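You operate a simulated robot arm through the tools that you are given. There is no shell and no other tool. Be economical: measure what you need, move in short steps, check, and stop when the job is done.

The job below is to be done with a simulated robot arm. You get a single attempt, and the scene is never put back.

## Task
Put things in order on the top of the wooden bench with blue legs. At the end: the grey cap stands where the grey block stood; the grey weight (marked "1 kg") from the top of the wooden bench with blue legs is on the brown carton; the grey block from the top of the wooden bench with blue legs stands where the grey weight stood; the grey ring from the top of the wooden bench with blue legs stands where the grey cap stood; whatever was shut is shut again. Leave all else as you found it, and nothing knocked over.

The check looks at the end state, three seconds after you hand in, the way a careful person would. Anything else that was tipped, shoved, dropped, spilled or broken makes it a failure. Lids that push on must go on centred and level and be pressed home; caps that screw on are set level and turned clockwise until they are tight.

## Robot
A 6-joint arm with a two-finger parallel gripper, fixed in place. Base frame: the origin is at the foot of the arm, x ahead of it, y to its left, z up; the work surface is at about z = 0. Units: cm, degrees, N and s.
With the tool pointing down near the work surface it reaches from about 18 to 46 cm from the base axis. Its first joint turns from -70.0 to 70.0 degrees. Payload 1.9 kg.
Tool frame: the origin (TCP) lies between the finger pads and is the grasp point; the fingertips stand 2.3 cm ahead of it; z points along the fingers, y is the line along which they close. The gripper opens to 9.4 cm. The fingers are 3.8 cm wide and 1 cm thick; the gripper's body (5.4 by 9.6 cm) begins 3.9 cm behind the TCP.
Orientation is that of the tool frame in the base frame, as a unit quaternion [x, y, z, w]. With the fingers straight down and closing along the base's y, the tool's x points along the base's -x, its y along +y and its z along -z.

## Interface
- The arm moves only by the tool drive_tool. Its argument "series" is a list of rows, each an object of numbers (a shift or turn left out is 0, a gripper value left out holds the last): "wx", "wy", "wz": the turn, a rotation vector about the tool's x, y, z in units of 180 degrees (1.0 is 180 degrees); "tx", "ty", "tz": the shift along the tool's x, y, z in units of 400 mm (1.0 is 400 mm); "hand": the gripper command, from -1 (fully open) to 1 (shut), values between in proportion. In form: [{"wx": .., "wy": .., "wz": .., "tx": .., "ty": .., "tz": .., "hand": ..}, ...]. A call has 1 to 10 rows; each row is the pose to reach, as a shift and turn from the pose commanded when the call began, along the tool's axes at that moment. A call with a number of a shift or a turn outside -1 to 1 is refused whole. A row lasts 0.2 s, in which the tool goes at most 5 cm and 8.6 degrees; a call with a longer step from one row to the next is refused whole, and so is a gripper value outside its range. A pose out of reach is approached as far as the arm can. The call stops where the force on the tool passes 40 N (or 10 N more than at its start, if that is more) or the arm is blocked; 0.2 s more then pass. Each finger travels about 10.8 cm/s and halts on what it meets, pressing with about 39 N; the grip force reading is that of the motor and also rises with nothing between the fingers. The clock runs only during rows and for 0.2 s after the last one: add rows that repeat a pose to give the fingers time. The reply holds the time, the measured pose of the TCP, the force on the tool along the base axes, the opening and the grip force, in the units named above and with some noise.
- Cameras (640 x 400 px; columns grow to the right, rows downward): "scene" is fixed at [4.44, 30.48, 42.34]; the picture's right is [-0.85, -0.53, 0.00], its down [-0.31, 0.50, -0.81] and it looks along [0.43, -0.69, -0.59] (base axes); focal length 214 px, centre (320, 200). "wrist" rides on the gripper at [-3.9, 0, -4.4] in the tool frame; the picture's right is [0.00, -1.00, 0.00], its down [0.97, 0.00, -0.24] and it looks along [0.24, 0.00, 0.97] (tool axes); focal length 218 px, centre (320, 200).
- grab_frame(camera): a new picture of that camera. No time passes.
- point_at(camera, pixels): there is no depth. For up to 12 entries [column, row, z] of the newest picture of that camera ("zoom" is the newest enlarged one), the place [x, y] in the base frame at which the ray of that pixel passes the height z, good to about 0.2 cm. No time passes.
- close_up(camera, box): a new picture of the part [left, top, right, bottom] of that camera's present view, enlarged. No time passes.
- finish_job(): hands the job in; it is judged then, once.

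Work in short steps. Measure before you move; look again where a grasp or a placing could have gone wrong, and mend it. You have 80 turns and 54 pictures in all, those below and enlarged ones among them. Open the gripper and draw the arm clear of the work before you hand the job in, unless the task says otherwise; then end with one line.

The tools are called after "Call:" by a JSON object that holds its "op" and its "data". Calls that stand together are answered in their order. drive_tool: Moves the arm, as the interface text tells. Its arguments: {"type":"object","properties":{"series":{"type":"array"}},"required":["series"]} The other tools are called the same way: grab_frame (camera) takes a picture; point_at (camera, pixels) gives the place at which the rays of pixels pass given heights; close_up (camera, box) takes an enlarged picture of a part of a camera's view; finish_job () hands the job in.

At the start:

```text
time_s: 0.0
position: [29.92, 7.22, 35.05]
tcp_rot: [0.0, 1.0, 0.0, 0.001]
wrist_force: [-0.4, -0.7, -0.4]
finger_gap: 9.39
grasp_force: 0.0
```

scene: 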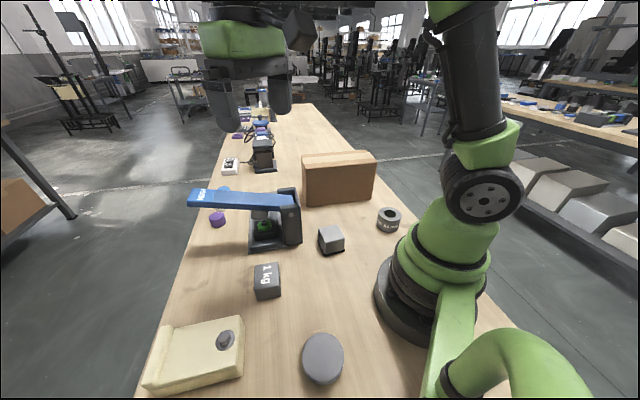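
wrist: 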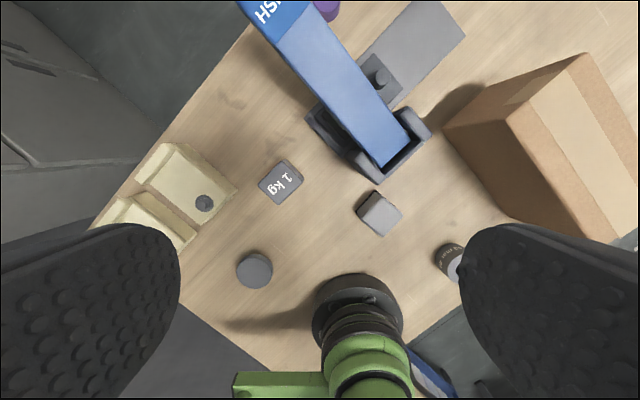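

The pictures show the cap (322,358), weight (267,280), block (331,240), ring (389,219) and carton (338,178). I'll enlarge both views before measuring anything.

Call:
{"op": "close_up", "data": {"camera": "scene", "box": [140, 140, 420, 400]}}

Call:
{"op": "close_up", "data": {"camera": "wrist", "box": [80, 90, 520, 365]}}

```text
1.54 times, centred on (280, 270) of scene
```

zoom: 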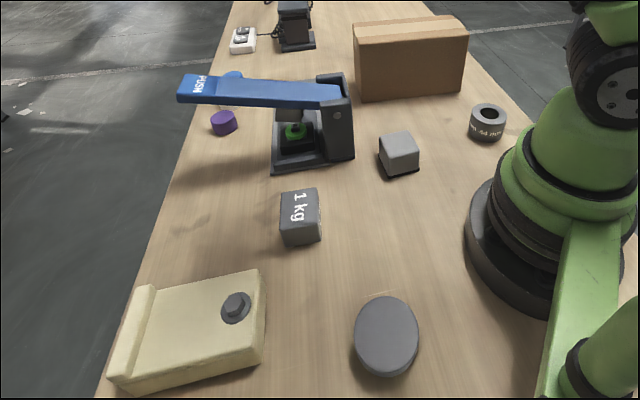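

```text
1.45 times, centred on (300, 228) of wrist
```

zoom: 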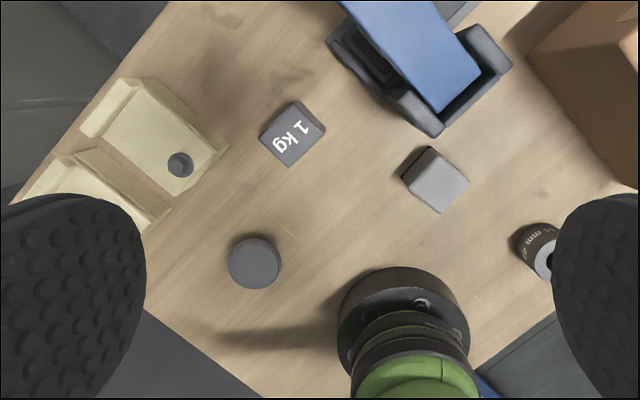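

I'll measure the objects from the wrist enlargement at several guessed heights, and the same features from the scene picture.

Call:
{"op": "point_at", "data": {"camera": "zoom", "pixels": [[296, 101, 3], [326, 130, 3], [289, 166, 3], [259, 135, 3], [433, 147, 4], [470, 183, 4], [441, 213, 4], [404, 180, 4], [253, 263, 2], [228, 262, 2], [279, 262, 2], [254, 289, 2]]}}

Call:
{"op": "point_at", "data": {"camera": "scene", "pixels": [[267, 273, 3], [330, 233, 4], [322, 355, 2], [389, 213, 3], [302, 156, 10], [375, 152, 10], [303, 203, 0], [373, 198, 0], [390, 225, 0], [254, 299, 0], [280, 297, 0], [322, 383, 0]]}}

Call:
{"op": "close_up", "data": {"camera": "scene", "box": [240, 190, 420, 310]}}

Call:
{"op": "close_up", "data": {"camera": "wrist", "box": [230, 140, 480, 300]}}

```text
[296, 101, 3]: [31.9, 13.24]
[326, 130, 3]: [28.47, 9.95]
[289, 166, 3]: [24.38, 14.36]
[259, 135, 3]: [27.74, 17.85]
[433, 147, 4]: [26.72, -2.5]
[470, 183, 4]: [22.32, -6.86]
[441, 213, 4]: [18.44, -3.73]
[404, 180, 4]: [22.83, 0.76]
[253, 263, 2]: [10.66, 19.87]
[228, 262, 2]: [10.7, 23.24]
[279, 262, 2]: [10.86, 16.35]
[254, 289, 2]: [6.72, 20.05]
```

```text
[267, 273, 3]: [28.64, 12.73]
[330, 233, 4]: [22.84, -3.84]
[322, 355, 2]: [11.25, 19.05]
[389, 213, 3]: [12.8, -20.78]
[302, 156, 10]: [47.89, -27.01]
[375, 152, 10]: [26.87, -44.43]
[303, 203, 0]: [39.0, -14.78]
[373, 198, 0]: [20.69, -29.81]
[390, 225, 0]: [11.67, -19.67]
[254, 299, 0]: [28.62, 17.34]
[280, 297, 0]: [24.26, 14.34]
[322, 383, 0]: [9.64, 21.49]
```

```text
3.33 times, centred on (330, 250) of scene
```

zoom: 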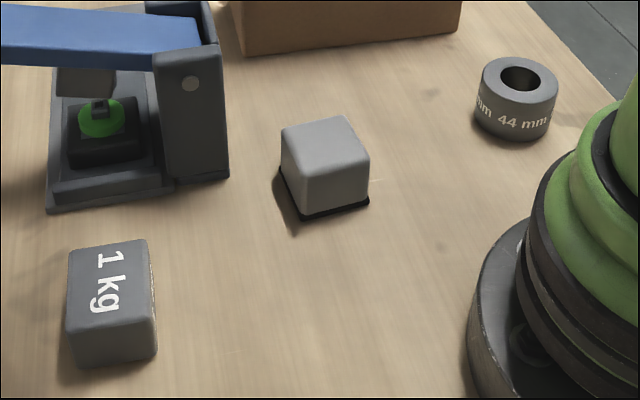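

```text
2.50 times, centred on (355, 220) of wrist
```

zoom: 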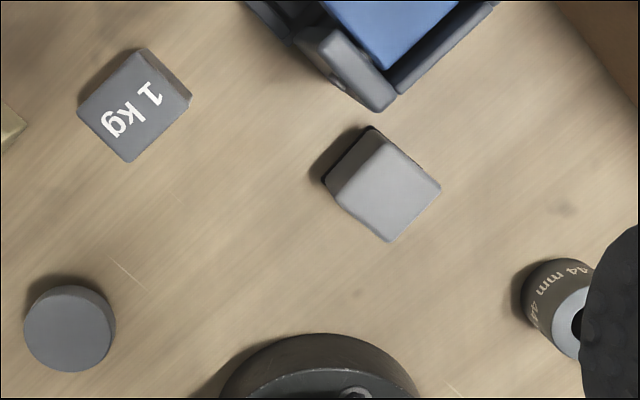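

The scene puts the carton's front bottom edge from about (39,-14.8) to (20.7,-29.8), with its top at z≈13. I'll hover over the weight at about (28,13.8), z 20, and look straight down.

Call:
{"op": "drive_tool", "data": {"series": [{"tx": 0.012, "ty": 0.04, "tz": 0.09}, {"tx": 0.024, "ty": 0.08, "tz": 0.18}, {"tx": 0.036, "ty": 0.12, "tz": 0.28}, {"tx": 0.048, "ty": 0.165, "tz": 0.376}, {"tx": 0.048, "ty": 0.165, "tz": 0.376}]}}

Call:
{"op": "grab_frame", "data": {"camera": "wrist"}}

Call:
{"op": "point_at", "data": {"camera": "scene", "pixels": [[266.9, 275.8, 2], [266.9, 275.8, 3], [266.9, 275.8, 4], [301.4, 167.4, 13], [376, 163, 13], [301.4, 155, 13], [367, 150, 13], [284, 198, 8], [190, 200, 10]]}}

```text
time_s: 1.2
position: [27.87, 13.72, 20.26]
tcp_rot: [-0.001, 1.0, 0.0, 0.001]
wrist_force: [-0.5, -0.4, 0.6]
finger_gap: 9.42
grasp_force: 0.1
```

```text
47 pictures are left
```

wrist: 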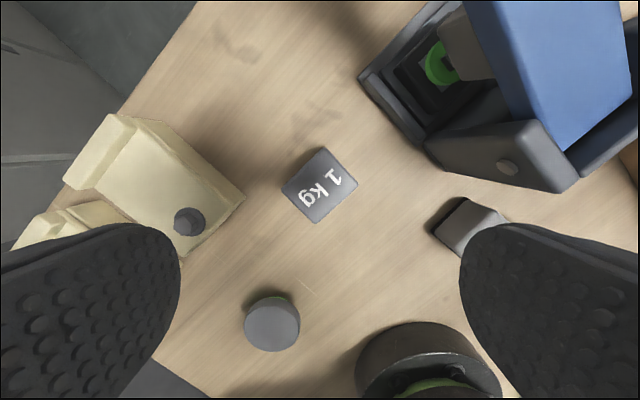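

```text
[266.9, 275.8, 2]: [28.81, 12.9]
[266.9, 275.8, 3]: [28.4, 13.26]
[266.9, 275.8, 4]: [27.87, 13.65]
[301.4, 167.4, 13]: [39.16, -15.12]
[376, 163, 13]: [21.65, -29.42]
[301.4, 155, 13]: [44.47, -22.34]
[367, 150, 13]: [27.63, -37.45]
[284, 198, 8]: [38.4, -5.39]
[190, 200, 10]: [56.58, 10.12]
```

The weight is at (320,185). The cap at (272,323) shows a green rim, so I'll enlarge both.

Call:
{"op": "close_up", "data": {"camera": "wrist", "box": [210, 130, 400, 360]}}

Call:
{"op": "point_at", "data": {"camera": "wrist", "pixels": [[323, 148, 4], [357, 184, 4], [316, 222, 4], [283, 187, 4], [323, 148, 3], [357, 184, 3], [316, 222, 3], [283, 187, 3], [275, 323, 3], [275, 323, 5]]}}

```text
1.74 times, centred on (305, 245) of wrist
```

zoom: 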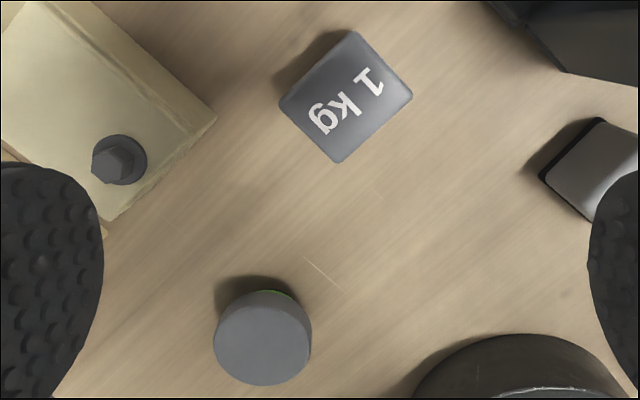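

```text
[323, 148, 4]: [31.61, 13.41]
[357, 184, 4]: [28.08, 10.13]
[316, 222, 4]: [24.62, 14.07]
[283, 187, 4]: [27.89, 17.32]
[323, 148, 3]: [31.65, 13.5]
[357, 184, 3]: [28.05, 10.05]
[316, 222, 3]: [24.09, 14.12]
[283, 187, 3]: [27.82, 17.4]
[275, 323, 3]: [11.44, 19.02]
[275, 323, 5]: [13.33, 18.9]
```

The weight's top is at z≈4, centred at about (28.0,13.7), with its sides at 43° and 133°. I'll turn the tool by 47° and come down to z≈9.

Call:
{"op": "drive_tool", "data": {"series": [{"wz": 0.045, "tz": 0.03}, {"wz": 0.09, "tz": 0.07}, {"wz": 0.135, "tz": 0.12}, {"wz": 0.18, "tz": 0.18}, {"wz": 0.222, "tz": 0.24}, {"wz": 0.261, "tz": 0.275}, {"wz": 0.261, "tz": 0.275}]}}

Call:
{"op": "grab_frame", "data": {"camera": "wrist"}}

```text
time_s: 2.8
position: [28.23, 13.77, 9.13]
tcp_rot: [0.4, 0.917, 0.001, 0.0]
wrist_force: [0.0, -0.3, 0.6]
finger_gap: 9.42
grasp_force: 0.0
```

```text
45 pictures are left
```

wrist: 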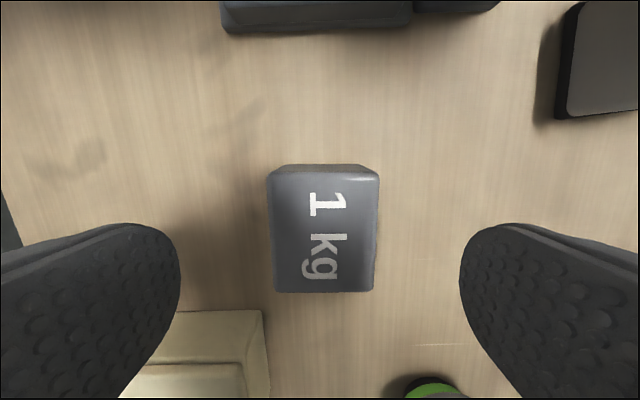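

The weight is square between the fingers at column 323, row 233, which matches the TCP. I'll descend to z≈3.0 and close.

Call:
{"op": "drive_tool", "data": {"series": [{"tz": 0.08, "hand": -1}, {"tz": 0.152, "hand": -1}, {"tz": 0.152, "hand": -1}, {"tz": 0.152, "hand": 1}, {"tz": 0.152, "hand": 1}, {"tz": 0.152, "hand": 1}, {"tz": 0.152, "hand": 1}]}}

```text
time_s: 4.4
position: [28.15, 13.78, 2.99]
tcp_rot: [0.399, 0.917, 0.0, 0.0]
wrist_force: [-0.1, -1.0, -0.7]
finger_gap: 4.99
grasp_force: 38.5
```

The grip holds (gap 4.99, 38 N), and the weight's spot is (28.1,13.75). I'll lift straight up to z≈24.

Call:
{"op": "drive_tool", "data": {"series": [{"tz": -0.04}, {"tz": -0.13}, {"tz": -0.24}, {"tz": -0.35}, {"tz": -0.46}, {"tz": -0.525}, {"tz": -0.525}]}}

Call:
{"op": "grab_frame", "data": {"camera": "scene"}}

```text
time_s: 6.0
position: [28.01, 13.84, 23.8]
tcp_rot: [0.399, 0.917, 0.0, 0.0]
wrist_force: [0.5, -0.3, -9.4]
finger_gap: 4.99
grasp_force: 38.5
```

```text
44 pictures are left
```

scene: 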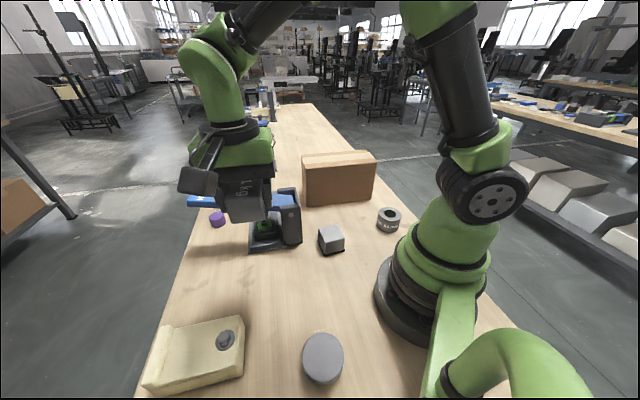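

The weight is lifted clear. I'll carry it to above the carton's centre at (33.2,-26.1), staying at z≈24.

Call:
{"op": "drive_tool", "data": {"series": [{"tx": -0.082, "ty": -0.0584}, {"tx": -0.172, "ty": -0.1226}, {"tx": -0.262, "ty": -0.187}, {"tx": -0.353, "ty": -0.2512}, {"tx": -0.443, "ty": -0.3154}, {"tx": -0.533, "ty": -0.38}, {"tx": -0.623, "ty": -0.4438}, {"tx": -0.713, "ty": -0.508, "wz": 0.01}, {"tx": -0.78, "ty": -0.5555, "wz": 0.02}, {"tx": -0.82, "ty": -0.584, "wz": 0.02}]}}

Call:
{"op": "grab_frame", "data": {"camera": "scene"}}

Call:
{"op": "grab_frame", "data": {"camera": "wrist"}}

```text
time_s: 8.2
position: [33.25, -26.18, 23.98]
tcp_rot: [0.427, 0.904, 0.001, -0.001]
wrist_force: [0.0, 0.8, -9.5]
finger_gap: 5.02
grasp_force: 38.8
```

```text
43 pictures are left
```

scene: 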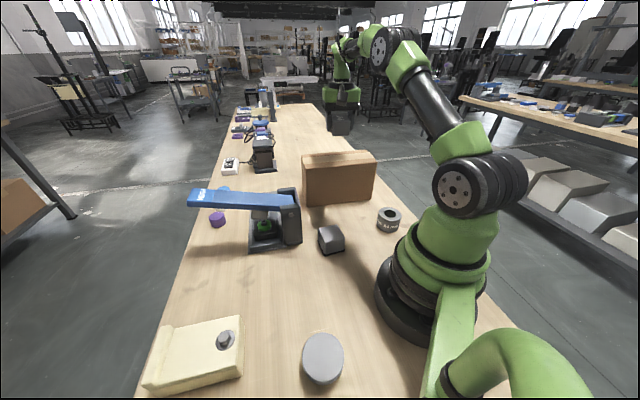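

```text
42 pictures are left
```

wrist: 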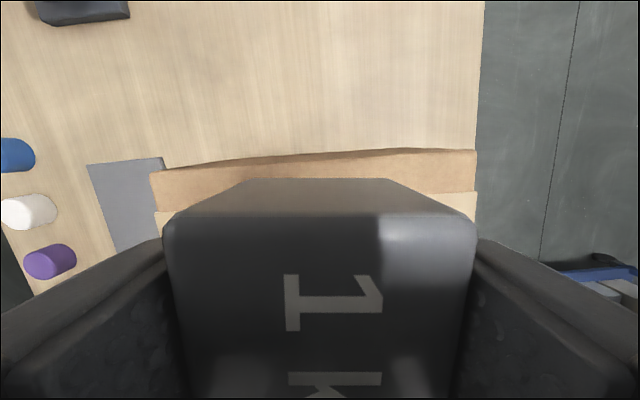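

The carton shows in the wrist view from column 155 to 477, with its far edge at row ~155. I'll check those edges at z=13.

Call:
{"op": "point_at", "data": {"camera": "wrist", "pixels": [[152, 172, 13], [476, 150, 13], [314, 155, 13], [155, 210, 13], [476, 195, 13], [314, 155, 12]]}}

Call:
{"op": "close_up", "data": {"camera": "scene", "box": [290, 100, 390, 215]}}

```text
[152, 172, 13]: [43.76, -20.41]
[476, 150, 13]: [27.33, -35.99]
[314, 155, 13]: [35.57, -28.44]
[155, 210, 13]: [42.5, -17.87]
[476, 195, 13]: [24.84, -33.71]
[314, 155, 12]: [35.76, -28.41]
```

```text
3.48 times, centred on (340, 158) of scene
```

zoom: 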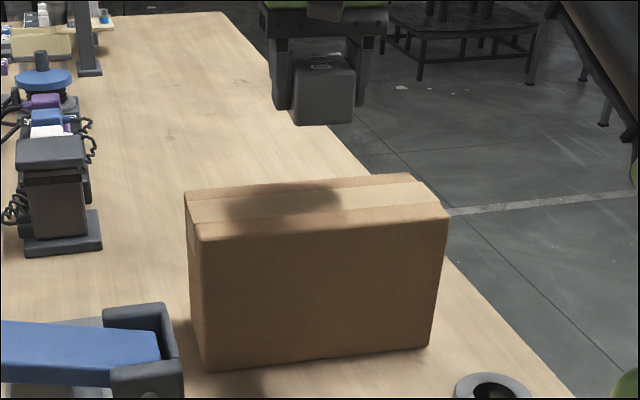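

I'll measure the carton's corners from this enlargement.

Call:
{"op": "point_at", "data": {"camera": "zoom", "pixels": [[208, 370, 0], [430, 345, 0], [200, 240, 13], [448, 215, 13], [186, 190, 13], [412, 172, 13], [200, 240, 14], [448, 215, 14], [186, 190, 14], [412, 172, 14]]}}

```text
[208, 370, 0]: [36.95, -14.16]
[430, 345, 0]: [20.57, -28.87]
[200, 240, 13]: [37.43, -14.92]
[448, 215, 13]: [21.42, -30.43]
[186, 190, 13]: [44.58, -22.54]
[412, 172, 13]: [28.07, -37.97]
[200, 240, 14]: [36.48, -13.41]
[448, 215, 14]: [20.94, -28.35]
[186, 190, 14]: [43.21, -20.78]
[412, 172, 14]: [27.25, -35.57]
```

Matching both views, the carton's top is at z≈13.7 and centred at (32.0,-24.8). I'll shift there and come down to just above it.

Call:
{"op": "drive_tool", "data": {"series": [{"tx": 0.045, "ty": -0.002, "wz": -0.02, "tz": 0.0}, {"tx": 0.045, "ty": -0.002, "wz": -0.02, "tz": 0.08}, {"tx": 0.045, "ty": -0.002, "wz": -0.02, "tz": 0.15}, {"tx": 0.045, "ty": -0.002, "wz": -0.02, "tz": 0.165}, {"tx": 0.045, "ty": -0.002, "wz": -0.02, "tz": 0.165}]}}

Call:
{"op": "close_up", "data": {"camera": "scene", "box": [290, 100, 390, 215]}}

```text
time_s: 9.4
position: [31.92, -24.77, 17.25]
tcp_rot: [0.399, 0.917, 0.0, 0.0]
wrist_force: [-0.3, 0.4, -9.6]
finger_gap: 4.99
grasp_force: 38.6
```

```text
3.48 times, centred on (340, 158) of scene
```

zoom: 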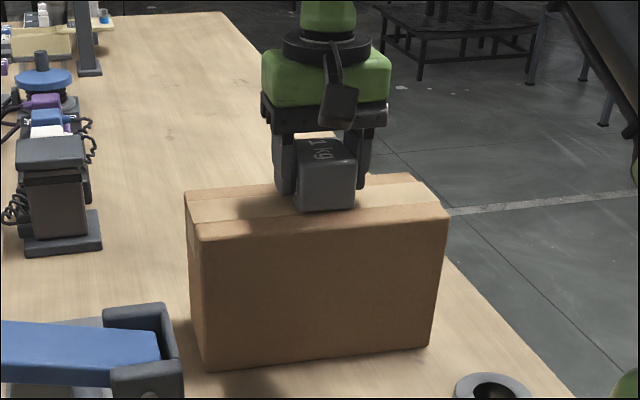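

The weight hangs just above the carton's centre. I'll lower in millimetre steps and watch the force.

Call:
{"op": "drive_tool", "data": {"series": [{"tz": 0.003}, {"tz": 0.006}, {"tz": 0.009}]}}

```text
time_s: 10.2
position: [32.16, -24.74, 16.88]
tcp_rot: [0.398, 0.917, 0.001, 0.0]
wrist_force: [-0.4, -0.6, -10.5]
finger_gap: 5.0
grasp_force: 39.1
```

No contact yet, so I'll continue lowering.

Call:
{"op": "drive_tool", "data": {"series": [{"tz": 0.003}, {"tz": 0.006}, {"tz": 0.009}]}}

```text
time_s: 11.0
position: [32.25, -24.8, 16.75]
tcp_rot: [0.399, 0.917, -0.001, 0.004]
wrist_force: [-5.1, 1.5, 27.6]
finger_gap: 4.95
grasp_force: 38.7
```

Contact is made (+27 N). I'll relieve the push by 2 mm, open partly, and rise.

Call:
{"op": "drive_tool", "data": {"series": [{"tz": -0.005}, {"tz": -0.005}, {"tz": -0.005, "hand": -0.2}, {"tz": -0.005, "hand": -0.4}, {"tz": -0.005, "hand": -0.4}]}}

Call:
{"op": "close_up", "data": {"camera": "scene", "box": [290, 100, 390, 215]}}

```text
time_s: 12.2
position: [32.24, -24.85, 16.71]
tcp_rot: [0.399, 0.917, -0.001, 0.0]
wrist_force: [-0.4, 0.1, 0.1]
finger_gap: 6.56
grasp_force: 0.0
```

```text
3.48 times, centred on (340, 158) of scene
```

zoom: 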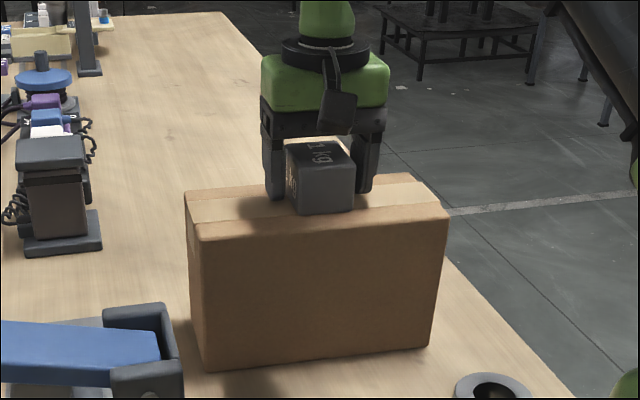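

The weight stands on the carton and is free. I'll rise and go over the block near (22.6,-3).

Call:
{"op": "drive_tool", "data": {"series": [{"tz": -0.06}, {"tz": -0.14, "hand": -1}, {"tz": -0.14, "tx": 0.1, "ty": 0.035}, {"tz": -0.14, "tx": 0.2, "ty": 0.07}, {"tz": -0.14, "tx": 0.3, "ty": 0.105}, {"tz": -0.14, "tx": 0.4, "ty": 0.14}, {"tz": -0.12, "tx": 0.49, "ty": 0.172}, {"tz": -0.08, "tx": 0.562, "ty": 0.197}, {"tz": -0.03, "tx": 0.562, "ty": 0.197}, {"tz": -0.03, "tx": 0.562, "ty": 0.197}]}}

Call:
{"op": "grab_frame", "data": {"camera": "wrist"}}

Call:
{"op": "grab_frame", "data": {"camera": "scene"}}

```text
time_s: 14.4
position: [22.77, -2.98, 18.11]
tcp_rot: [0.398, 0.917, -0.001, 0.0]
wrist_force: [-0.2, 0.1, -0.3]
finger_gap: 9.42
grasp_force: 0.0
```

```text
38 pictures are left
```

wrist: 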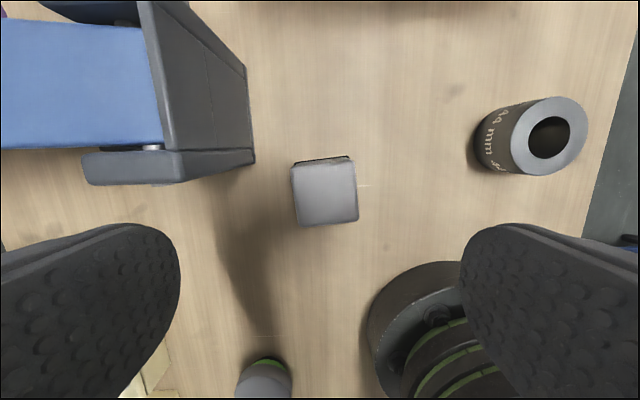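

```text
37 pictures are left
```

scene: 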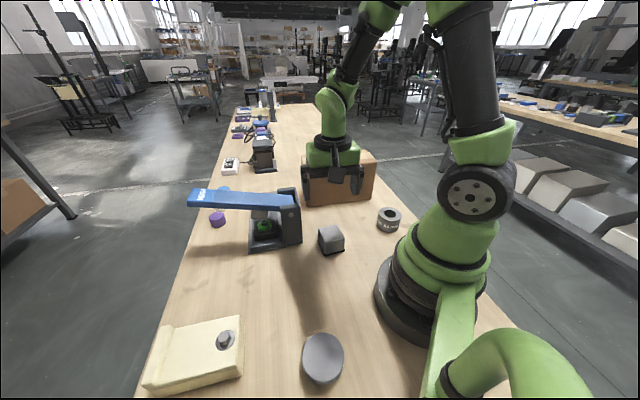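

I'll enlarge the block with its black foot, and the cap's green part.

Call:
{"op": "close_up", "data": {"camera": "wrist", "box": [270, 140, 380, 240]}}

Call:
{"op": "point_at", "data": {"camera": "wrist", "pixels": [[292, 168, 4.5], [356, 160, 4.5], [358, 219, 4.5], [298, 226, 4.5], [292, 168, 4], [358, 219, 4], [545, 137, 4], [545, 137, 5]]}}

Call:
{"op": "close_up", "data": {"camera": "wrist", "box": [220, 340, 320, 400]}}

Call:
{"op": "point_at", "data": {"camera": "scene", "pixels": [[328.5, 233, 4], [328.5, 233, 5], [387.5, 213, 3], [387.5, 213, 4], [387.5, 213, 5]]}}

```text
4.00 times, centred on (325, 190) of wrist
```

zoom: 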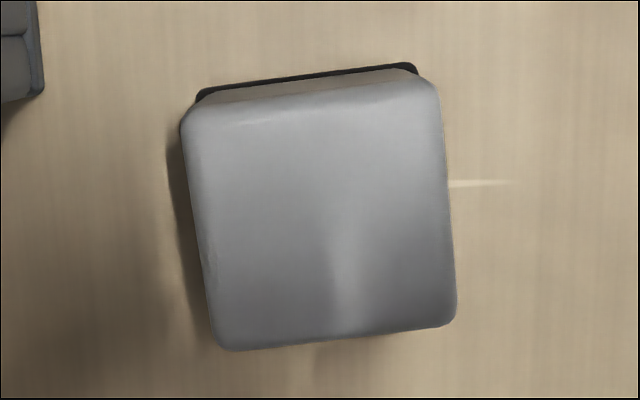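

```text
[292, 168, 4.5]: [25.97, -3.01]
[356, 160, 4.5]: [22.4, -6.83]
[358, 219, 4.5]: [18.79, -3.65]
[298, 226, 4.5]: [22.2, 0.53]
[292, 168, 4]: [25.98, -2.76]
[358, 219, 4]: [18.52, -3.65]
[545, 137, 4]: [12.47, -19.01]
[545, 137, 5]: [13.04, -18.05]
```

```text
6.40 times, centred on (270, 370) of wrist
```

zoom: 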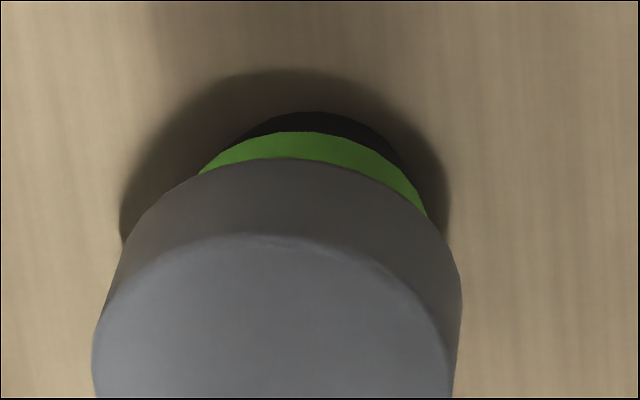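

```text
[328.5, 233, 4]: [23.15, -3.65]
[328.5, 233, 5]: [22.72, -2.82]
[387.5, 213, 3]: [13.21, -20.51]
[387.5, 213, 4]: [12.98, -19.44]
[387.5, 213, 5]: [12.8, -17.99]
```

The cap turns out to be a wide grey top over a green band and a narrower dark part. I'll look at it from the scene camera as well.

Call:
{"op": "close_up", "data": {"camera": "scene", "box": [285, 320, 360, 395]}}

```text
5.33 times, centred on (322, 358) of scene
```

zoom: 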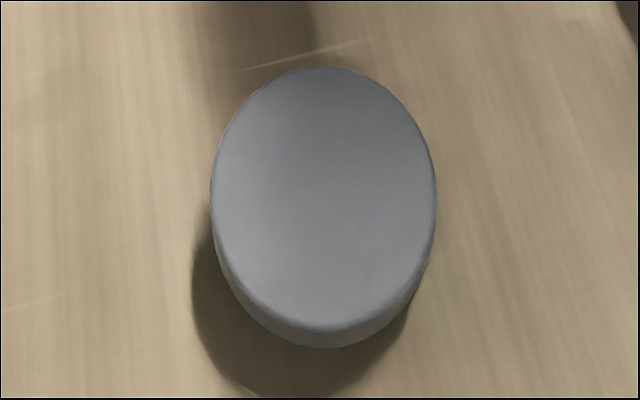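

I'll check the clearance between the press's near corner and the block grip.

Call:
{"op": "point_at", "data": {"camera": "wrist", "pixels": [[255, 160, 0], [255, 160, 2], [252, 178, 0], [184, 184, 2], [246, 66, 8], [246, 66, 10]]}}

Call:
{"op": "point_at", "data": {"camera": "scene", "pixels": [[302, 241, 0], [283, 246, 0], [299, 190, 8], [299, 190, 9], [299, 190, 10], [299, 190, 11]]}}

Call:
{"op": "close_up", "data": {"camera": "scene", "box": [180, 170, 360, 270]}}

```text
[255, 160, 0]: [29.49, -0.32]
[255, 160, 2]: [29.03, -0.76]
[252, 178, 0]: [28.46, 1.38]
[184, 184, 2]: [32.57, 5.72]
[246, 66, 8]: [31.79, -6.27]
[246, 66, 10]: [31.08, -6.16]
```

```text
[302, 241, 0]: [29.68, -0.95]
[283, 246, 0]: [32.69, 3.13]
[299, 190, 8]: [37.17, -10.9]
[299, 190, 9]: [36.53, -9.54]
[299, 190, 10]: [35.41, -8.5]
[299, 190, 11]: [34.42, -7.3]
```

```text
3.56 times, centred on (270, 220) of scene
```

zoom: 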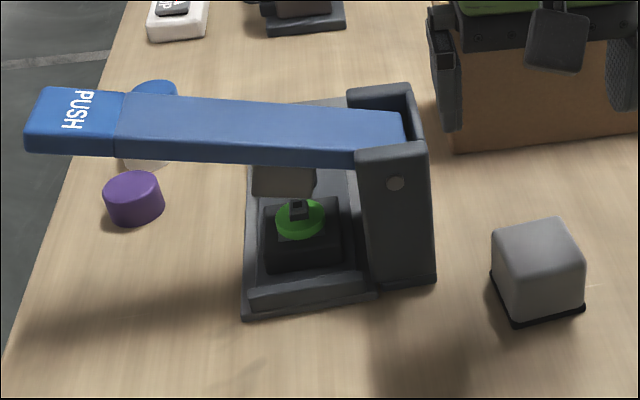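

Clearance is enough with the gripper opened to about 7.4 cm. I'll turn +6.8° to match the block and descend to z≈9.5 for a check.

Call:
{"op": "drive_tool", "data": {"series": [{"wz": -0.038, "ty": -0.011, "tz": 0.05, "hand": -0.57}, {"wz": -0.038, "ty": -0.011, "tz": 0.13}, {"wz": -0.038, "ty": -0.011, "tz": 0.215}, {"wz": -0.038, "ty": -0.011, "tz": 0.215}]}}

Call:
{"op": "grab_frame", "data": {"camera": "wrist"}}

```text
time_s: 15.4
position: [22.39, -3.43, 9.51]
tcp_rot: [0.344, 0.939, 0.0, 0.0]
wrist_force: [-0.7, -0.5, -0.8]
finger_gap: 7.36
grasp_force: 0.2
```

```text
32 pictures are left
```

wrist: 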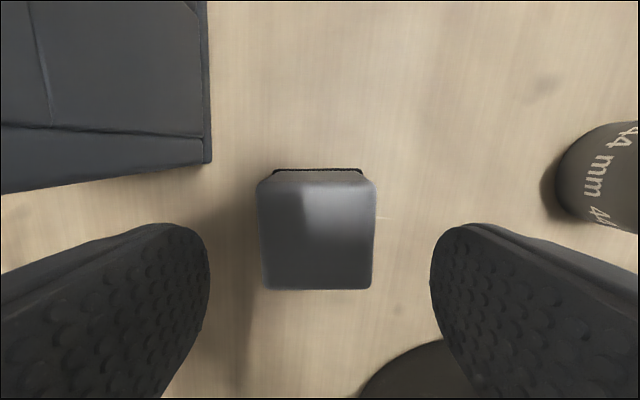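

The block is centred (column 316) and square. I'll descend to z≈3.3, keeping the fingertips above the black foot, and close.

Call:
{"op": "drive_tool", "data": {"series": [{"tz": 0.08, "ty": 0.004}, {"tz": 0.155, "ty": 0.004}, {"tz": 0.155, "ty": 0.004}, {"tz": 0.155, "ty": 0.004, "hand": 1}, {"tz": 0.155, "ty": 0.004, "hand": 1}, {"tz": 0.155, "ty": 0.004, "hand": 1}]}}

Call:
{"op": "close_up", "data": {"camera": "scene", "box": [280, 180, 400, 270]}}

```text
time_s: 16.8
position: [22.3, -3.35, 3.2]
tcp_rot: [0.344, 0.939, 0.001, -0.001]
wrist_force: [-0.1, 0.1, -0.2]
finger_gap: 5.42
grasp_force: 38.8
```

```text
4.44 times, centred on (340, 225) of scene
```

zoom: 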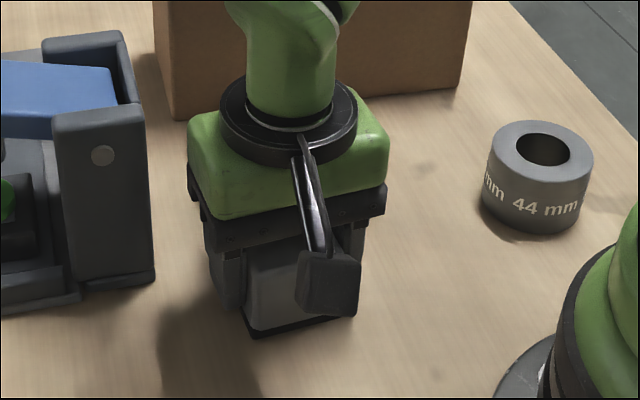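

It is gripped at gap 5.42, and the block's spot is (22.35,-3.38). I'll lift 6 cm and check what the black foot does.

Call:
{"op": "drive_tool", "data": {"series": [{"tz": -0.02}, {"tz": -0.08}, {"tz": -0.15}, {"tz": -0.15}]}}

Call:
{"op": "close_up", "data": {"camera": "scene", "box": [280, 180, 400, 270]}}

```text
time_s: 17.8
position: [22.46, -3.11, 9.23]
tcp_rot: [0.344, 0.939, -0.001, -0.001]
wrist_force: [-0.1, -0.2, -11.1]
finger_gap: 5.37
grasp_force: 38.8
```

```text
4.44 times, centred on (340, 225) of scene
```

zoom: 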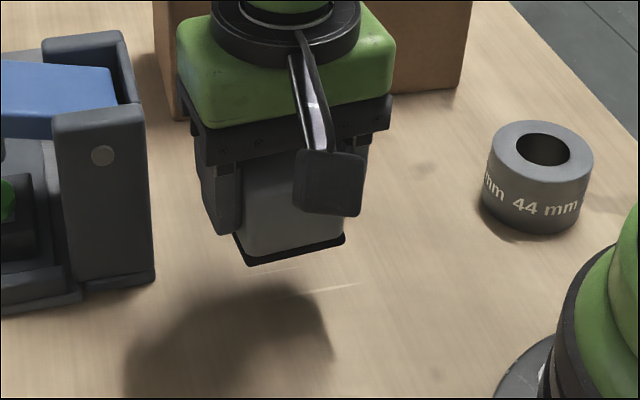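

The foot belongs to the block. I'll lift to z≈19 and carry it to the weight's old spot at (28.05,13.75).

Call:
{"op": "drive_tool", "data": {"series": [{"tz": -0.12}, {"tz": -0.24}, {"tz": -0.245, "tx": 0.034, "ty": 0.085, "wz": 0.01}, {"tz": -0.245, "tx": 0.075, "ty": 0.187, "wz": 0.02}, {"tz": -0.245, "tx": 0.117, "ty": 0.29, "wz": 0.03}, {"tz": -0.245, "tx": 0.15, "ty": 0.375, "wz": 0.038}, {"tz": -0.245, "tx": 0.167, "ty": 0.4155, "wz": 0.038}, {"tz": -0.245, "tx": 0.167, "ty": 0.4155, "wz": 0.038}]}}

```text
time_s: 19.6
position: [27.98, 14.27, 18.87]
tcp_rot: [0.399, 0.917, 0.0, 0.001]
wrist_force: [-0.2, -0.9, -10.8]
finger_gap: 5.41
grasp_force: 38.4
```

It reads y 14.27, so I'll trim -0.4 cm in y and lower to z≈5.

Call:
{"op": "drive_tool", "data": {"series": [{"tx": -0.008, "ty": -0.006, "tz": 0.1}, {"tx": -0.008, "ty": -0.006, "tz": 0.2}, {"tx": -0.008, "ty": -0.006, "tz": 0.29}, {"tx": -0.008, "ty": -0.006, "tz": 0.347}, {"tx": -0.008, "ty": -0.006, "tz": 0.347}]}}

```text
time_s: 20.8
position: [28.05, 13.32, 4.96]
tcp_rot: [0.399, 0.917, 0.0, 0.0]
wrist_force: [0.0, 0.1, -10.6]
finger_gap: 5.37
grasp_force: 39.1
```

That now reads 13.32, so the earlier value was mostly noise. I'll trim back +0.35 in y and read again slightly lower.

Call:
{"op": "drive_tool", "data": {"series": [{"tx": 0.0064, "ty": 0.006, "tz": 0.01}, {"tx": 0.0064, "ty": 0.006, "tz": 0.03}]}}

```text
time_s: 21.4
position: [28.0, 13.85, 3.84]
tcp_rot: [0.399, 0.917, 0.0, 0.0]
wrist_force: [-0.4, 0.7, -11.0]
finger_gap: 5.36
grasp_force: 39.1
```

Good position. I'll lower in small steps to contact, expected at z≈3.2.

Call:
{"op": "drive_tool", "data": {"series": [{"tz": 0.006}, {"tz": 0.011}, {"tz": 0.014}, {"tz": 0.016}]}}

```text
time_s: 22.4
position: [27.99, 13.76, 3.36]
tcp_rot: [0.399, 0.917, 0.0, -0.001]
wrist_force: [0.4, 0.7, -11.0]
finger_gap: 5.37
grasp_force: 38.5
```

Still no contact, so a little further.

Call:
{"op": "drive_tool", "data": {"series": [{"tz": 0.002}, {"tz": 0.004}, {"tz": 0.006}]}}

```text
time_s: 23.2
position: [28.11, 13.88, 3.12]
tcp_rot: [0.399, 0.917, 0.001, 0.0]
wrist_force: [-8.4, 4.9, 19.6]
finger_gap: 5.4
grasp_force: 38.9
```

Contact. I'll relieve by 1.5 mm, open, and rise to z≈16 for a check.

Call:
{"op": "drive_tool", "data": {"series": [{"tz": -0.004}, {"tz": -0.004}, {"tz": -0.004, "hand": -0.3}, {"tz": -0.004, "hand": -0.5}, {"tz": -0.004, "hand": -0.5}, {"tz": -0.1}, {"tz": -0.2}, {"tz": -0.3}, {"tz": -0.32}, {"tz": -0.32}]}}

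Call:
{"op": "grab_frame", "data": {"camera": "wrist"}}

```text
time_s: 25.4
position: [28.13, 13.9, 15.63]
tcp_rot: [0.399, 0.917, 0.0, 0.0]
wrist_force: [-0.5, 0.1, -0.9]
finger_gap: 7.06
grasp_force: 0.2
```

```text
29 pictures are left
```

wrist: 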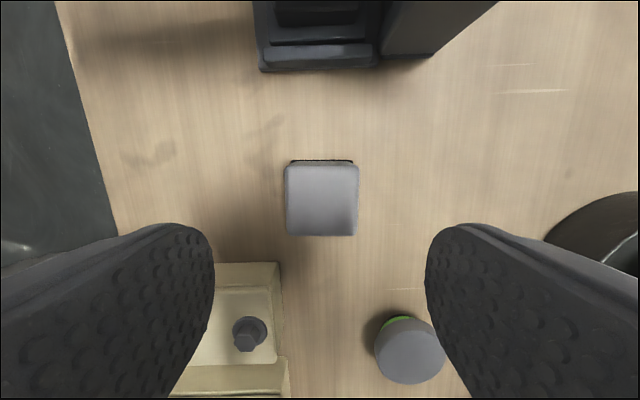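

The block stands upright on the weight's old spot. Next I'll go near the cap with the tool turned back to the base axes, to view its build obliquely.

Call:
{"op": "drive_tool", "data": {"series": [{"tx": 0.05, "ty": -0.02, "wz": -0.045}, {"tx": 0.1, "ty": -0.04, "wz": -0.09}, {"tx": 0.15, "ty": -0.06, "wz": -0.135, "tz": 0.02}, {"tx": 0.2, "ty": -0.08, "wz": -0.18, "tz": 0.05}, {"tx": 0.25, "ty": -0.1, "wz": -0.222, "tz": 0.09}, {"tx": 0.288, "ty": -0.112, "wz": -0.261, "tz": 0.115}, {"tx": 0.288, "ty": -0.112, "wz": -0.261, "tz": 0.115}]}}

Call:
{"op": "grab_frame", "data": {"camera": "wrist"}}

Call:
{"op": "point_at", "data": {"camera": "scene", "pixels": [[322.6, 357.4, 2], [322.6, 357.4, 3], [322.6, 357.4, 4], [322.6, 357.4, 5]]}}

```text
time_s: 27.0
position: [16.81, 19.21, 11.31]
tcp_rot: [-0.002, 1.0, 0.0, 0.0]
wrist_force: [-0.9, 0.5, 0.5]
finger_gap: 7.06
grasp_force: 0.1
```

```text
28 pictures are left
```

wrist: 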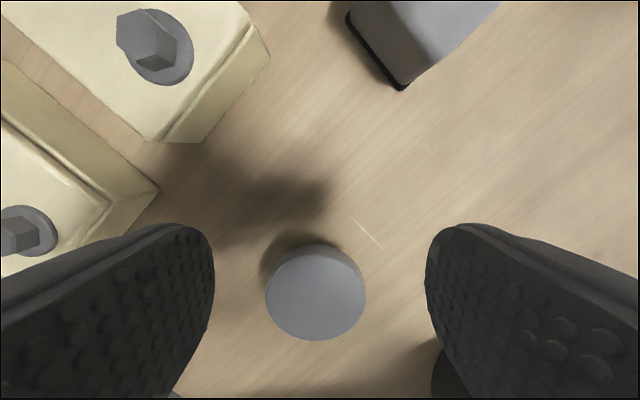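

```text
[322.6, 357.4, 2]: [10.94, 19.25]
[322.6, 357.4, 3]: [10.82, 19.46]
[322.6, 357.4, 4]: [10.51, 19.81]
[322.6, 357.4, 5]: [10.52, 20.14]
```

I'll enlarge the cap and find its height by comparing with the scene rays.

Call:
{"op": "close_up", "data": {"camera": "wrist", "box": [240, 210, 400, 370]}}

Call:
{"op": "point_at", "data": {"camera": "wrist", "pixels": [[316, 295, 2], [316, 295, 3], [316, 295, 4], [316, 295, 5], [266, 295, 3], [365, 295, 3], [200, 143, 0], [158, 190, 0]]}}

```text
2.50 times, centred on (320, 290) of wrist
```

zoom: 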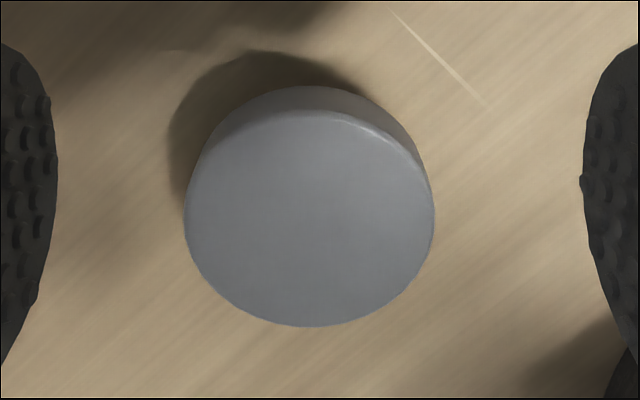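

```text
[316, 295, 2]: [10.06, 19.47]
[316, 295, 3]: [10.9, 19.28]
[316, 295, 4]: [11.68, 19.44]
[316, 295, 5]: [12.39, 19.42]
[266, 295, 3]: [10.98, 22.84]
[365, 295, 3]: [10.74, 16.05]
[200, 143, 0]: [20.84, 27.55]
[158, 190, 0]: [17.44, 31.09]
```

The cap's top is at z≈3.0, diameter 6.8, centred at (10.85,19.4). To see what is under the skirt, I'll tilt the tool 25° and look from the +x side.

Call:
{"op": "drive_tool", "data": {"series": [{"tx": -0.0275, "ty": 0.005, "wy": 0.045, "tz": 0.03}, {"tx": -0.0275, "ty": 0.005, "wy": 0.09, "tz": 0.08}, {"tx": -0.0275, "ty": 0.005, "wy": 0.135, "tz": 0.1325}, {"tx": -0.0275, "ty": 0.005, "wy": 0.139, "tz": 0.1325}, {"tx": -0.0275, "ty": 0.005, "wy": 0.139, "tz": 0.1325}]}}

Call:
{"op": "close_up", "data": {"camera": "wrist", "box": [220, 160, 420, 340]}}

```text
time_s: 28.2
position: [17.88, 19.44, 5.98]
tcp_rot: [-0.001, 0.976, 0.0, -0.217]
wrist_force: [1.6, -1.1, -0.3]
finger_gap: 7.02
grasp_force: 0.0
```

```text
2.22 times, centred on (320, 250) of wrist
```

zoom: 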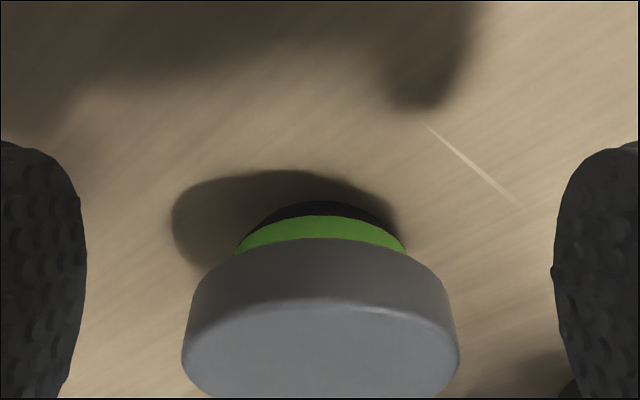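

Under the grey skirt there is a narrower green and black part. I'll straighten the tool, rise, and go over the cap at (10.85,19.4), z 12.

Call:
{"op": "drive_tool", "data": {"series": [{"tx": 0.03, "tz": -0.07, "wy": -0.04}, {"tx": 0.0635, "tz": -0.136, "wy": -0.08, "hand": -1}, {"tx": 0.14, "tz": -0.1, "wy": -0.12}, {"tx": 0.2255, "tz": -0.06, "wy": -0.139}, {"tx": 0.2255, "tz": -0.06, "wy": -0.139}]}}

Call:
{"op": "grab_frame", "data": {"camera": "wrist"}}

```text
time_s: 29.4
position: [10.79, 19.27, 12.37]
tcp_rot: [0.0, 1.0, 0.001, 0.001]
wrist_force: [0.7, 0.3, 0.2]
finger_gap: 9.42
grasp_force: 0.0
```

```text
25 pictures are left
```

wrist: 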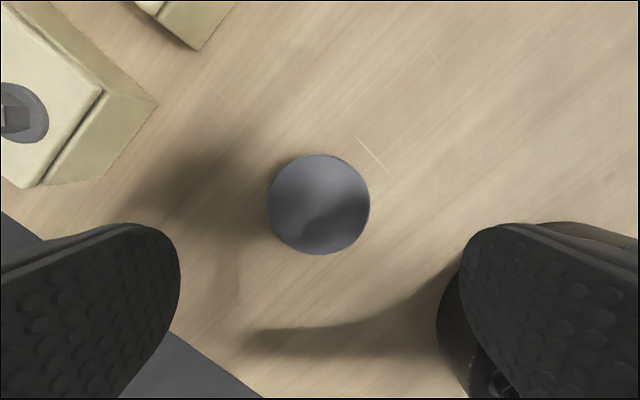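

The cap is centred (318,205). I'll descend to about z 3.6 with the opening at 8 cm and read the pose.

Call:
{"op": "drive_tool", "data": {"series": [{"tz": 0.08, "hand": -0.7}, {"tz": 0.16}, {"tz": 0.215}, {"tz": 0.215}]}}

```text
time_s: 30.4
position: [11.08, 19.5, 3.37]
tcp_rot: [0.0, 1.0, 0.001, 0.0]
wrist_force: [0.4, 0.6, 1.1]
finger_gap: 8.0
grasp_force: 0.0
```

I'll lower another 0.5 cm and close gently in stages.

Call:
{"op": "drive_tool", "data": {"series": [{"tz": 0.013, "tx": 0.002, "ty": -0.001}, {"tz": 0.013, "tx": 0.002, "hand": -0.5}, {"tz": 0.013, "tx": 0.002, "hand": -0.4}, {"tz": 0.013, "tx": 0.002, "hand": 0.2}, {"tz": 0.013, "tx": 0.002, "hand": 1}, {"tz": 0.013, "tx": 0.002, "hand": 1}]}}

```text
time_s: 31.8
position: [10.75, 19.56, 2.74]
tcp_rot: [0.0, 1.0, 0.001, 0.0]
wrist_force: [0.2, 0.3, 1.0]
finger_gap: 6.35
grasp_force: 39.1
```

It is gripped with diameter 6.35, and the cap's spot is (10.85,19.45). I'll lift slowly and look at what comes along.

Call:
{"op": "drive_tool", "data": {"series": [{"tz": -0.01}, {"tz": -0.02}, {"tz": -0.06}, {"tz": -0.12}, {"tz": -0.18}, {"tz": -0.18}]}}

Call:
{"op": "grab_frame", "data": {"camera": "scene"}}

Call:
{"op": "grab_frame", "data": {"camera": "wrist"}}

```text
time_s: 33.2
position: [10.73, 19.31, 10.06]
tcp_rot: [0.0, 1.0, 0.0, 0.0]
wrist_force: [-0.1, -0.5, -1.1]
finger_gap: 6.35
grasp_force: 39.2
```

```text
24 pictures are left
```

scene: 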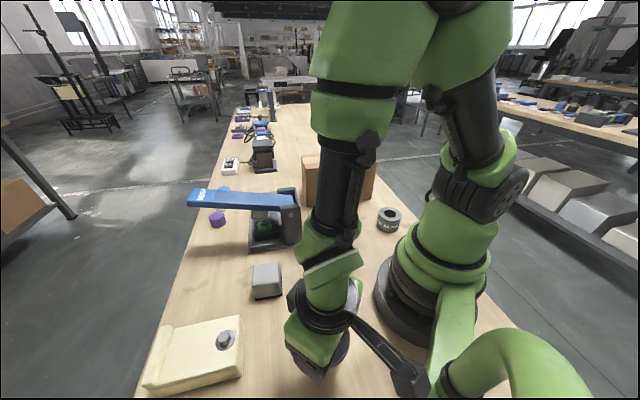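

```text
23 pictures are left
```

wrist: 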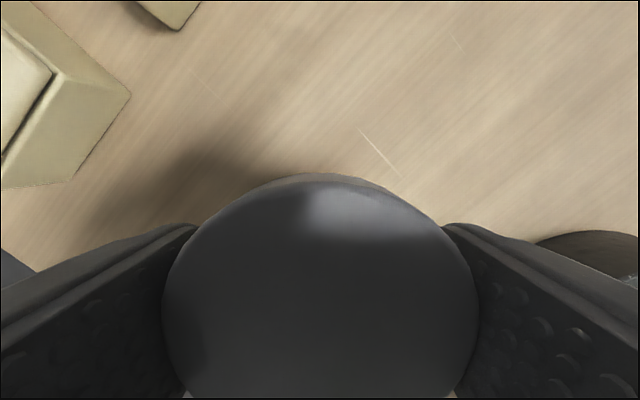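

About 1 N came along. I'll rise and swing around to the block's old spot at (22.35,-3.38).

Call:
{"op": "drive_tool", "data": {"series": [{"tz": -0.12}, {"tz": -0.2}, {"tx": -0.09, "ty": -0.042, "tz": -0.2}, {"tx": -0.18, "ty": -0.085, "tz": -0.2}, {"tx": -0.24, "ty": -0.19, "tz": -0.2}, {"tx": -0.288, "ty": -0.29, "tz": -0.2}, {"tx": -0.288, "ty": -0.4, "tz": -0.2}, {"tx": -0.288, "ty": -0.51, "tz": -0.2}, {"tx": -0.288, "ty": -0.57, "tz": -0.2}, {"tx": -0.288, "ty": -0.57, "tz": -0.2}]}}

Call:
{"op": "grab_frame", "data": {"camera": "scene"}}

```text
time_s: 35.4
position: [22.54, -3.32, 18.28]
tcp_rot: [0.0, 1.0, 0.0, 0.0]
wrist_force: [-0.3, -0.4, -0.4]
finger_gap: 6.35
grasp_force: 38.7
```

```text
22 pictures are left
```

scene: 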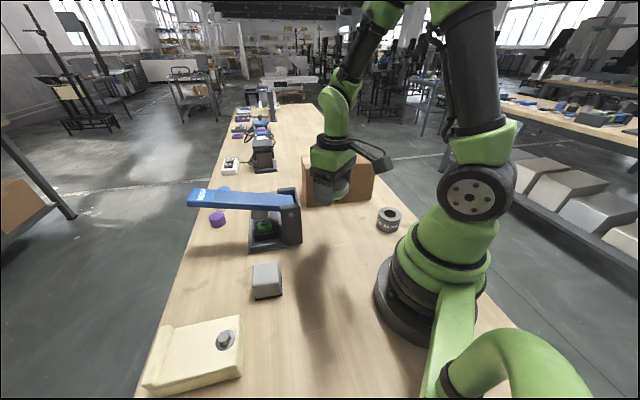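

The cap's spot is empty, so everything came along. I'll enlarge the held cap to see its underside.

Call:
{"op": "close_up", "data": {"camera": "scene", "box": [290, 130, 390, 220]}}

```text
4.44 times, centred on (340, 175) of scene
```

zoom: 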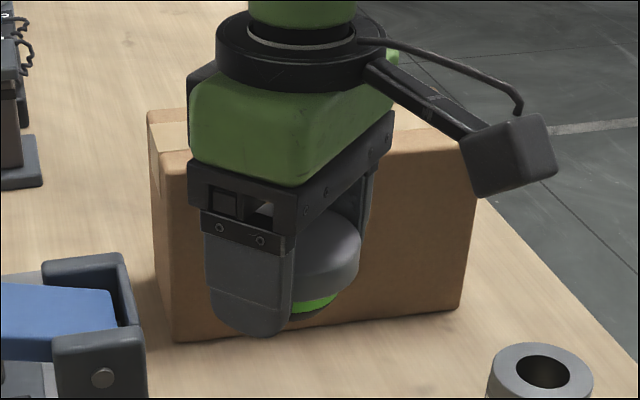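

The plug is part of the cap. I'll turn the tool 40° so the camera stays clear of the press, and lower to z≈4.

Call:
{"op": "drive_tool", "data": {"series": [{"wz": 0.045, "tz": 0.03}, {"wz": 0.09, "tz": 0.1}, {"wz": 0.135, "tz": 0.18}, {"wz": 0.18, "tz": 0.26}, {"wz": 0.222, "tz": 0.33}, {"wz": 0.222, "tz": 0.355}, {"wz": 0.222, "tz": 0.355}]}}

```text
time_s: 37.0
position: [22.17, -3.37, 3.95]
tcp_rot: [0.341, 0.94, -0.001, 0.001]
wrist_force: [0.5, -0.1, -0.7]
finger_gap: 6.38
grasp_force: 38.4
```

Position is good. I'll lower in small steps towards the expected contact at z≈2.75.

Call:
{"op": "drive_tool", "data": {"series": [{"tz": 0.012}, {"tz": 0.022}, {"tz": 0.026}, {"tz": 0.028}]}}

```text
time_s: 38.0
position: [22.34, -3.27, 2.66]
tcp_rot: [0.341, 0.94, 0.0, 0.001]
wrist_force: [-0.3, -1.9, 28.8]
finger_gap: 6.36
grasp_force: 39.3
```

Contact. I'll relieve slightly, open, and rise to view.

Call:
{"op": "drive_tool", "data": {"series": [{"tz": -0.003}, {"tz": -0.003}, {"tz": -0.003, "hand": -0.5}, {"tz": -0.003, "hand": -0.7}, {"tz": -0.003, "hand": -0.7}, {"tz": -0.1}, {"tz": -0.2}, {"tz": -0.3}, {"tz": -0.36}, {"tz": -0.36}]}}

Call:
{"op": "grab_frame", "data": {"camera": "wrist"}}

Call:
{"op": "point_at", "data": {"camera": "wrist", "pixels": [[545, 137, 3.5]]}}

```text
time_s: 40.2
position: [22.29, -3.16, 16.93]
tcp_rot: [0.343, 0.939, 0.0, 0.0]
wrist_force: [-1.0, 0.4, 0.0]
finger_gap: 8.0
grasp_force: 0.1
```

```text
20 pictures are left
```

wrist: 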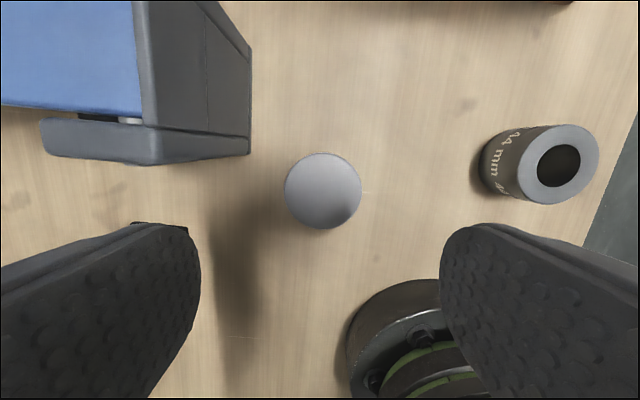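

```text
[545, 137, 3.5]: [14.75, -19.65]
```

The cap stands centred where the block was. Now I'll measure the ring from both views, with its hole at (559,165) in the wrist view.

Call:
{"op": "point_at", "data": {"camera": "wrist", "pixels": [[559, 165, 3], [559, 165, 4], [559, 165, 5], [518, 165, 4], [600, 165, 4]]}}

Call:
{"op": "close_up", "data": {"camera": "scene", "box": [360, 190, 420, 240]}}

Call:
{"op": "point_at", "data": {"camera": "zoom", "pixels": [[320, 160, 3], [320, 160, 4], [320, 160, 5]]}}

```text
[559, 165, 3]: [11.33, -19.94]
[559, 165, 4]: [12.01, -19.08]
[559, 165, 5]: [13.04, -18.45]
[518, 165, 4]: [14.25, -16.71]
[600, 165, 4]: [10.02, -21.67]
```

```text
8.00 times, centred on (390, 215) of scene
```

zoom: 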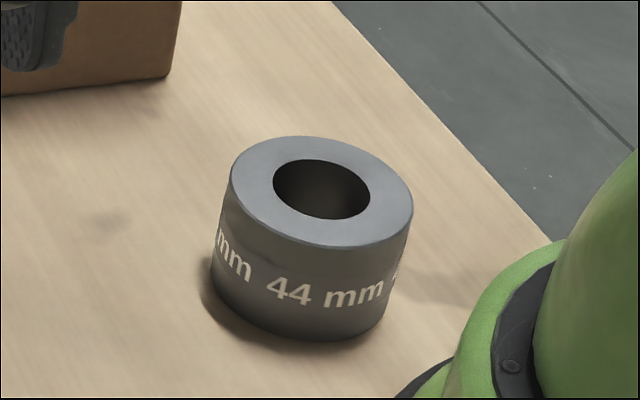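

```text
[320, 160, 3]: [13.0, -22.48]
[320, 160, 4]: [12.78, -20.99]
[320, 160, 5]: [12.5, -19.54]
```

The ring's top is at z≈4, centred at about (12.2,-19.1). I'll move above it with the fingers closing along base x.

Call:
{"op": "drive_tool", "data": {"series": [{"tx": -0.01, "ty": -0.076, "wz": 0.046, "hand": -1}, {"tx": -0.02, "ty": -0.155, "wz": 0.092}, {"tx": -0.03, "ty": -0.233, "wz": 0.138}, {"tx": -0.04, "ty": -0.31, "wz": 0.184}, {"tx": -0.05, "ty": -0.388, "wz": 0.23, "tz": 0.03}, {"tx": -0.061, "ty": -0.466, "wz": 0.276, "tz": 0.075}, {"tx": -0.061, "ty": -0.466, "wz": 0.278, "tz": 0.075}]}}

Call:
{"op": "grab_frame", "data": {"camera": "wrist"}}

```text
time_s: 41.8
position: [12.25, -19.06, 14.1]
tcp_rot: [0.707, 0.707, 0.0, 0.0]
wrist_force: [1.1, 0.7, -0.7]
finger_gap: 9.39
grasp_force: 0.1
```

```text
18 pictures are left
```

wrist: 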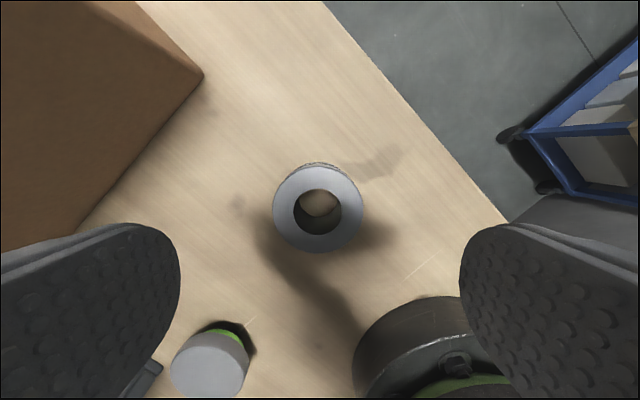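

The ring is at (318,210), so I'll trim +0.35 cm in tool x and descend to z≈4.5.

Call:
{"op": "drive_tool", "data": {"series": [{"tx": 0.008, "ty": 0.003, "tz": 0.08, "hand": -0.75}, {"tx": 0.008, "ty": 0.003, "tz": 0.16}, {"tx": 0.008, "ty": 0.003, "tz": 0.235}, {"tx": 0.008, "ty": 0.003, "tz": 0.235}]}}

Call:
{"op": "grab_frame", "data": {"camera": "wrist"}}

```text
time_s: 42.8
position: [12.32, -18.84, 4.34]
tcp_rot: [0.707, 0.707, 0.0, -0.001]
wrist_force: [-0.1, 0.1, 0.4]
finger_gap: 8.19
grasp_force: 0.1
```

```text
17 pictures are left
```

wrist: 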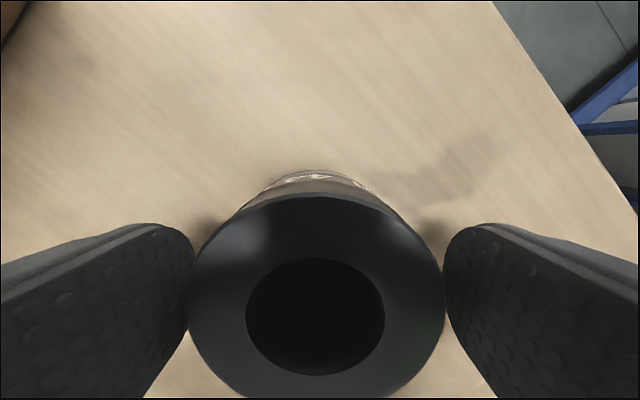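

The ring is centred between the fingers. I'll descend to z≈2.9 and close.

Call:
{"op": "drive_tool", "data": {"series": [{"tz": 0.02, "ty": 0.002}, {"tz": 0.036, "ty": 0.002}, {"tz": 0.036, "ty": 0.002, "hand": -0.4}, {"tz": 0.036, "ty": 0.002, "hand": 0.2}, {"tz": 0.036, "ty": 0.002, "hand": 1}, {"tz": 0.036, "ty": 0.002, "hand": 1}]}}

```text
time_s: 44.2
position: [12.3, -18.92, 2.91]
tcp_rot: [0.707, 0.707, 0.001, -0.001]
wrist_force: [-0.2, 0.0, -0.6]
finger_gap: 6.09
grasp_force: 39.2
```

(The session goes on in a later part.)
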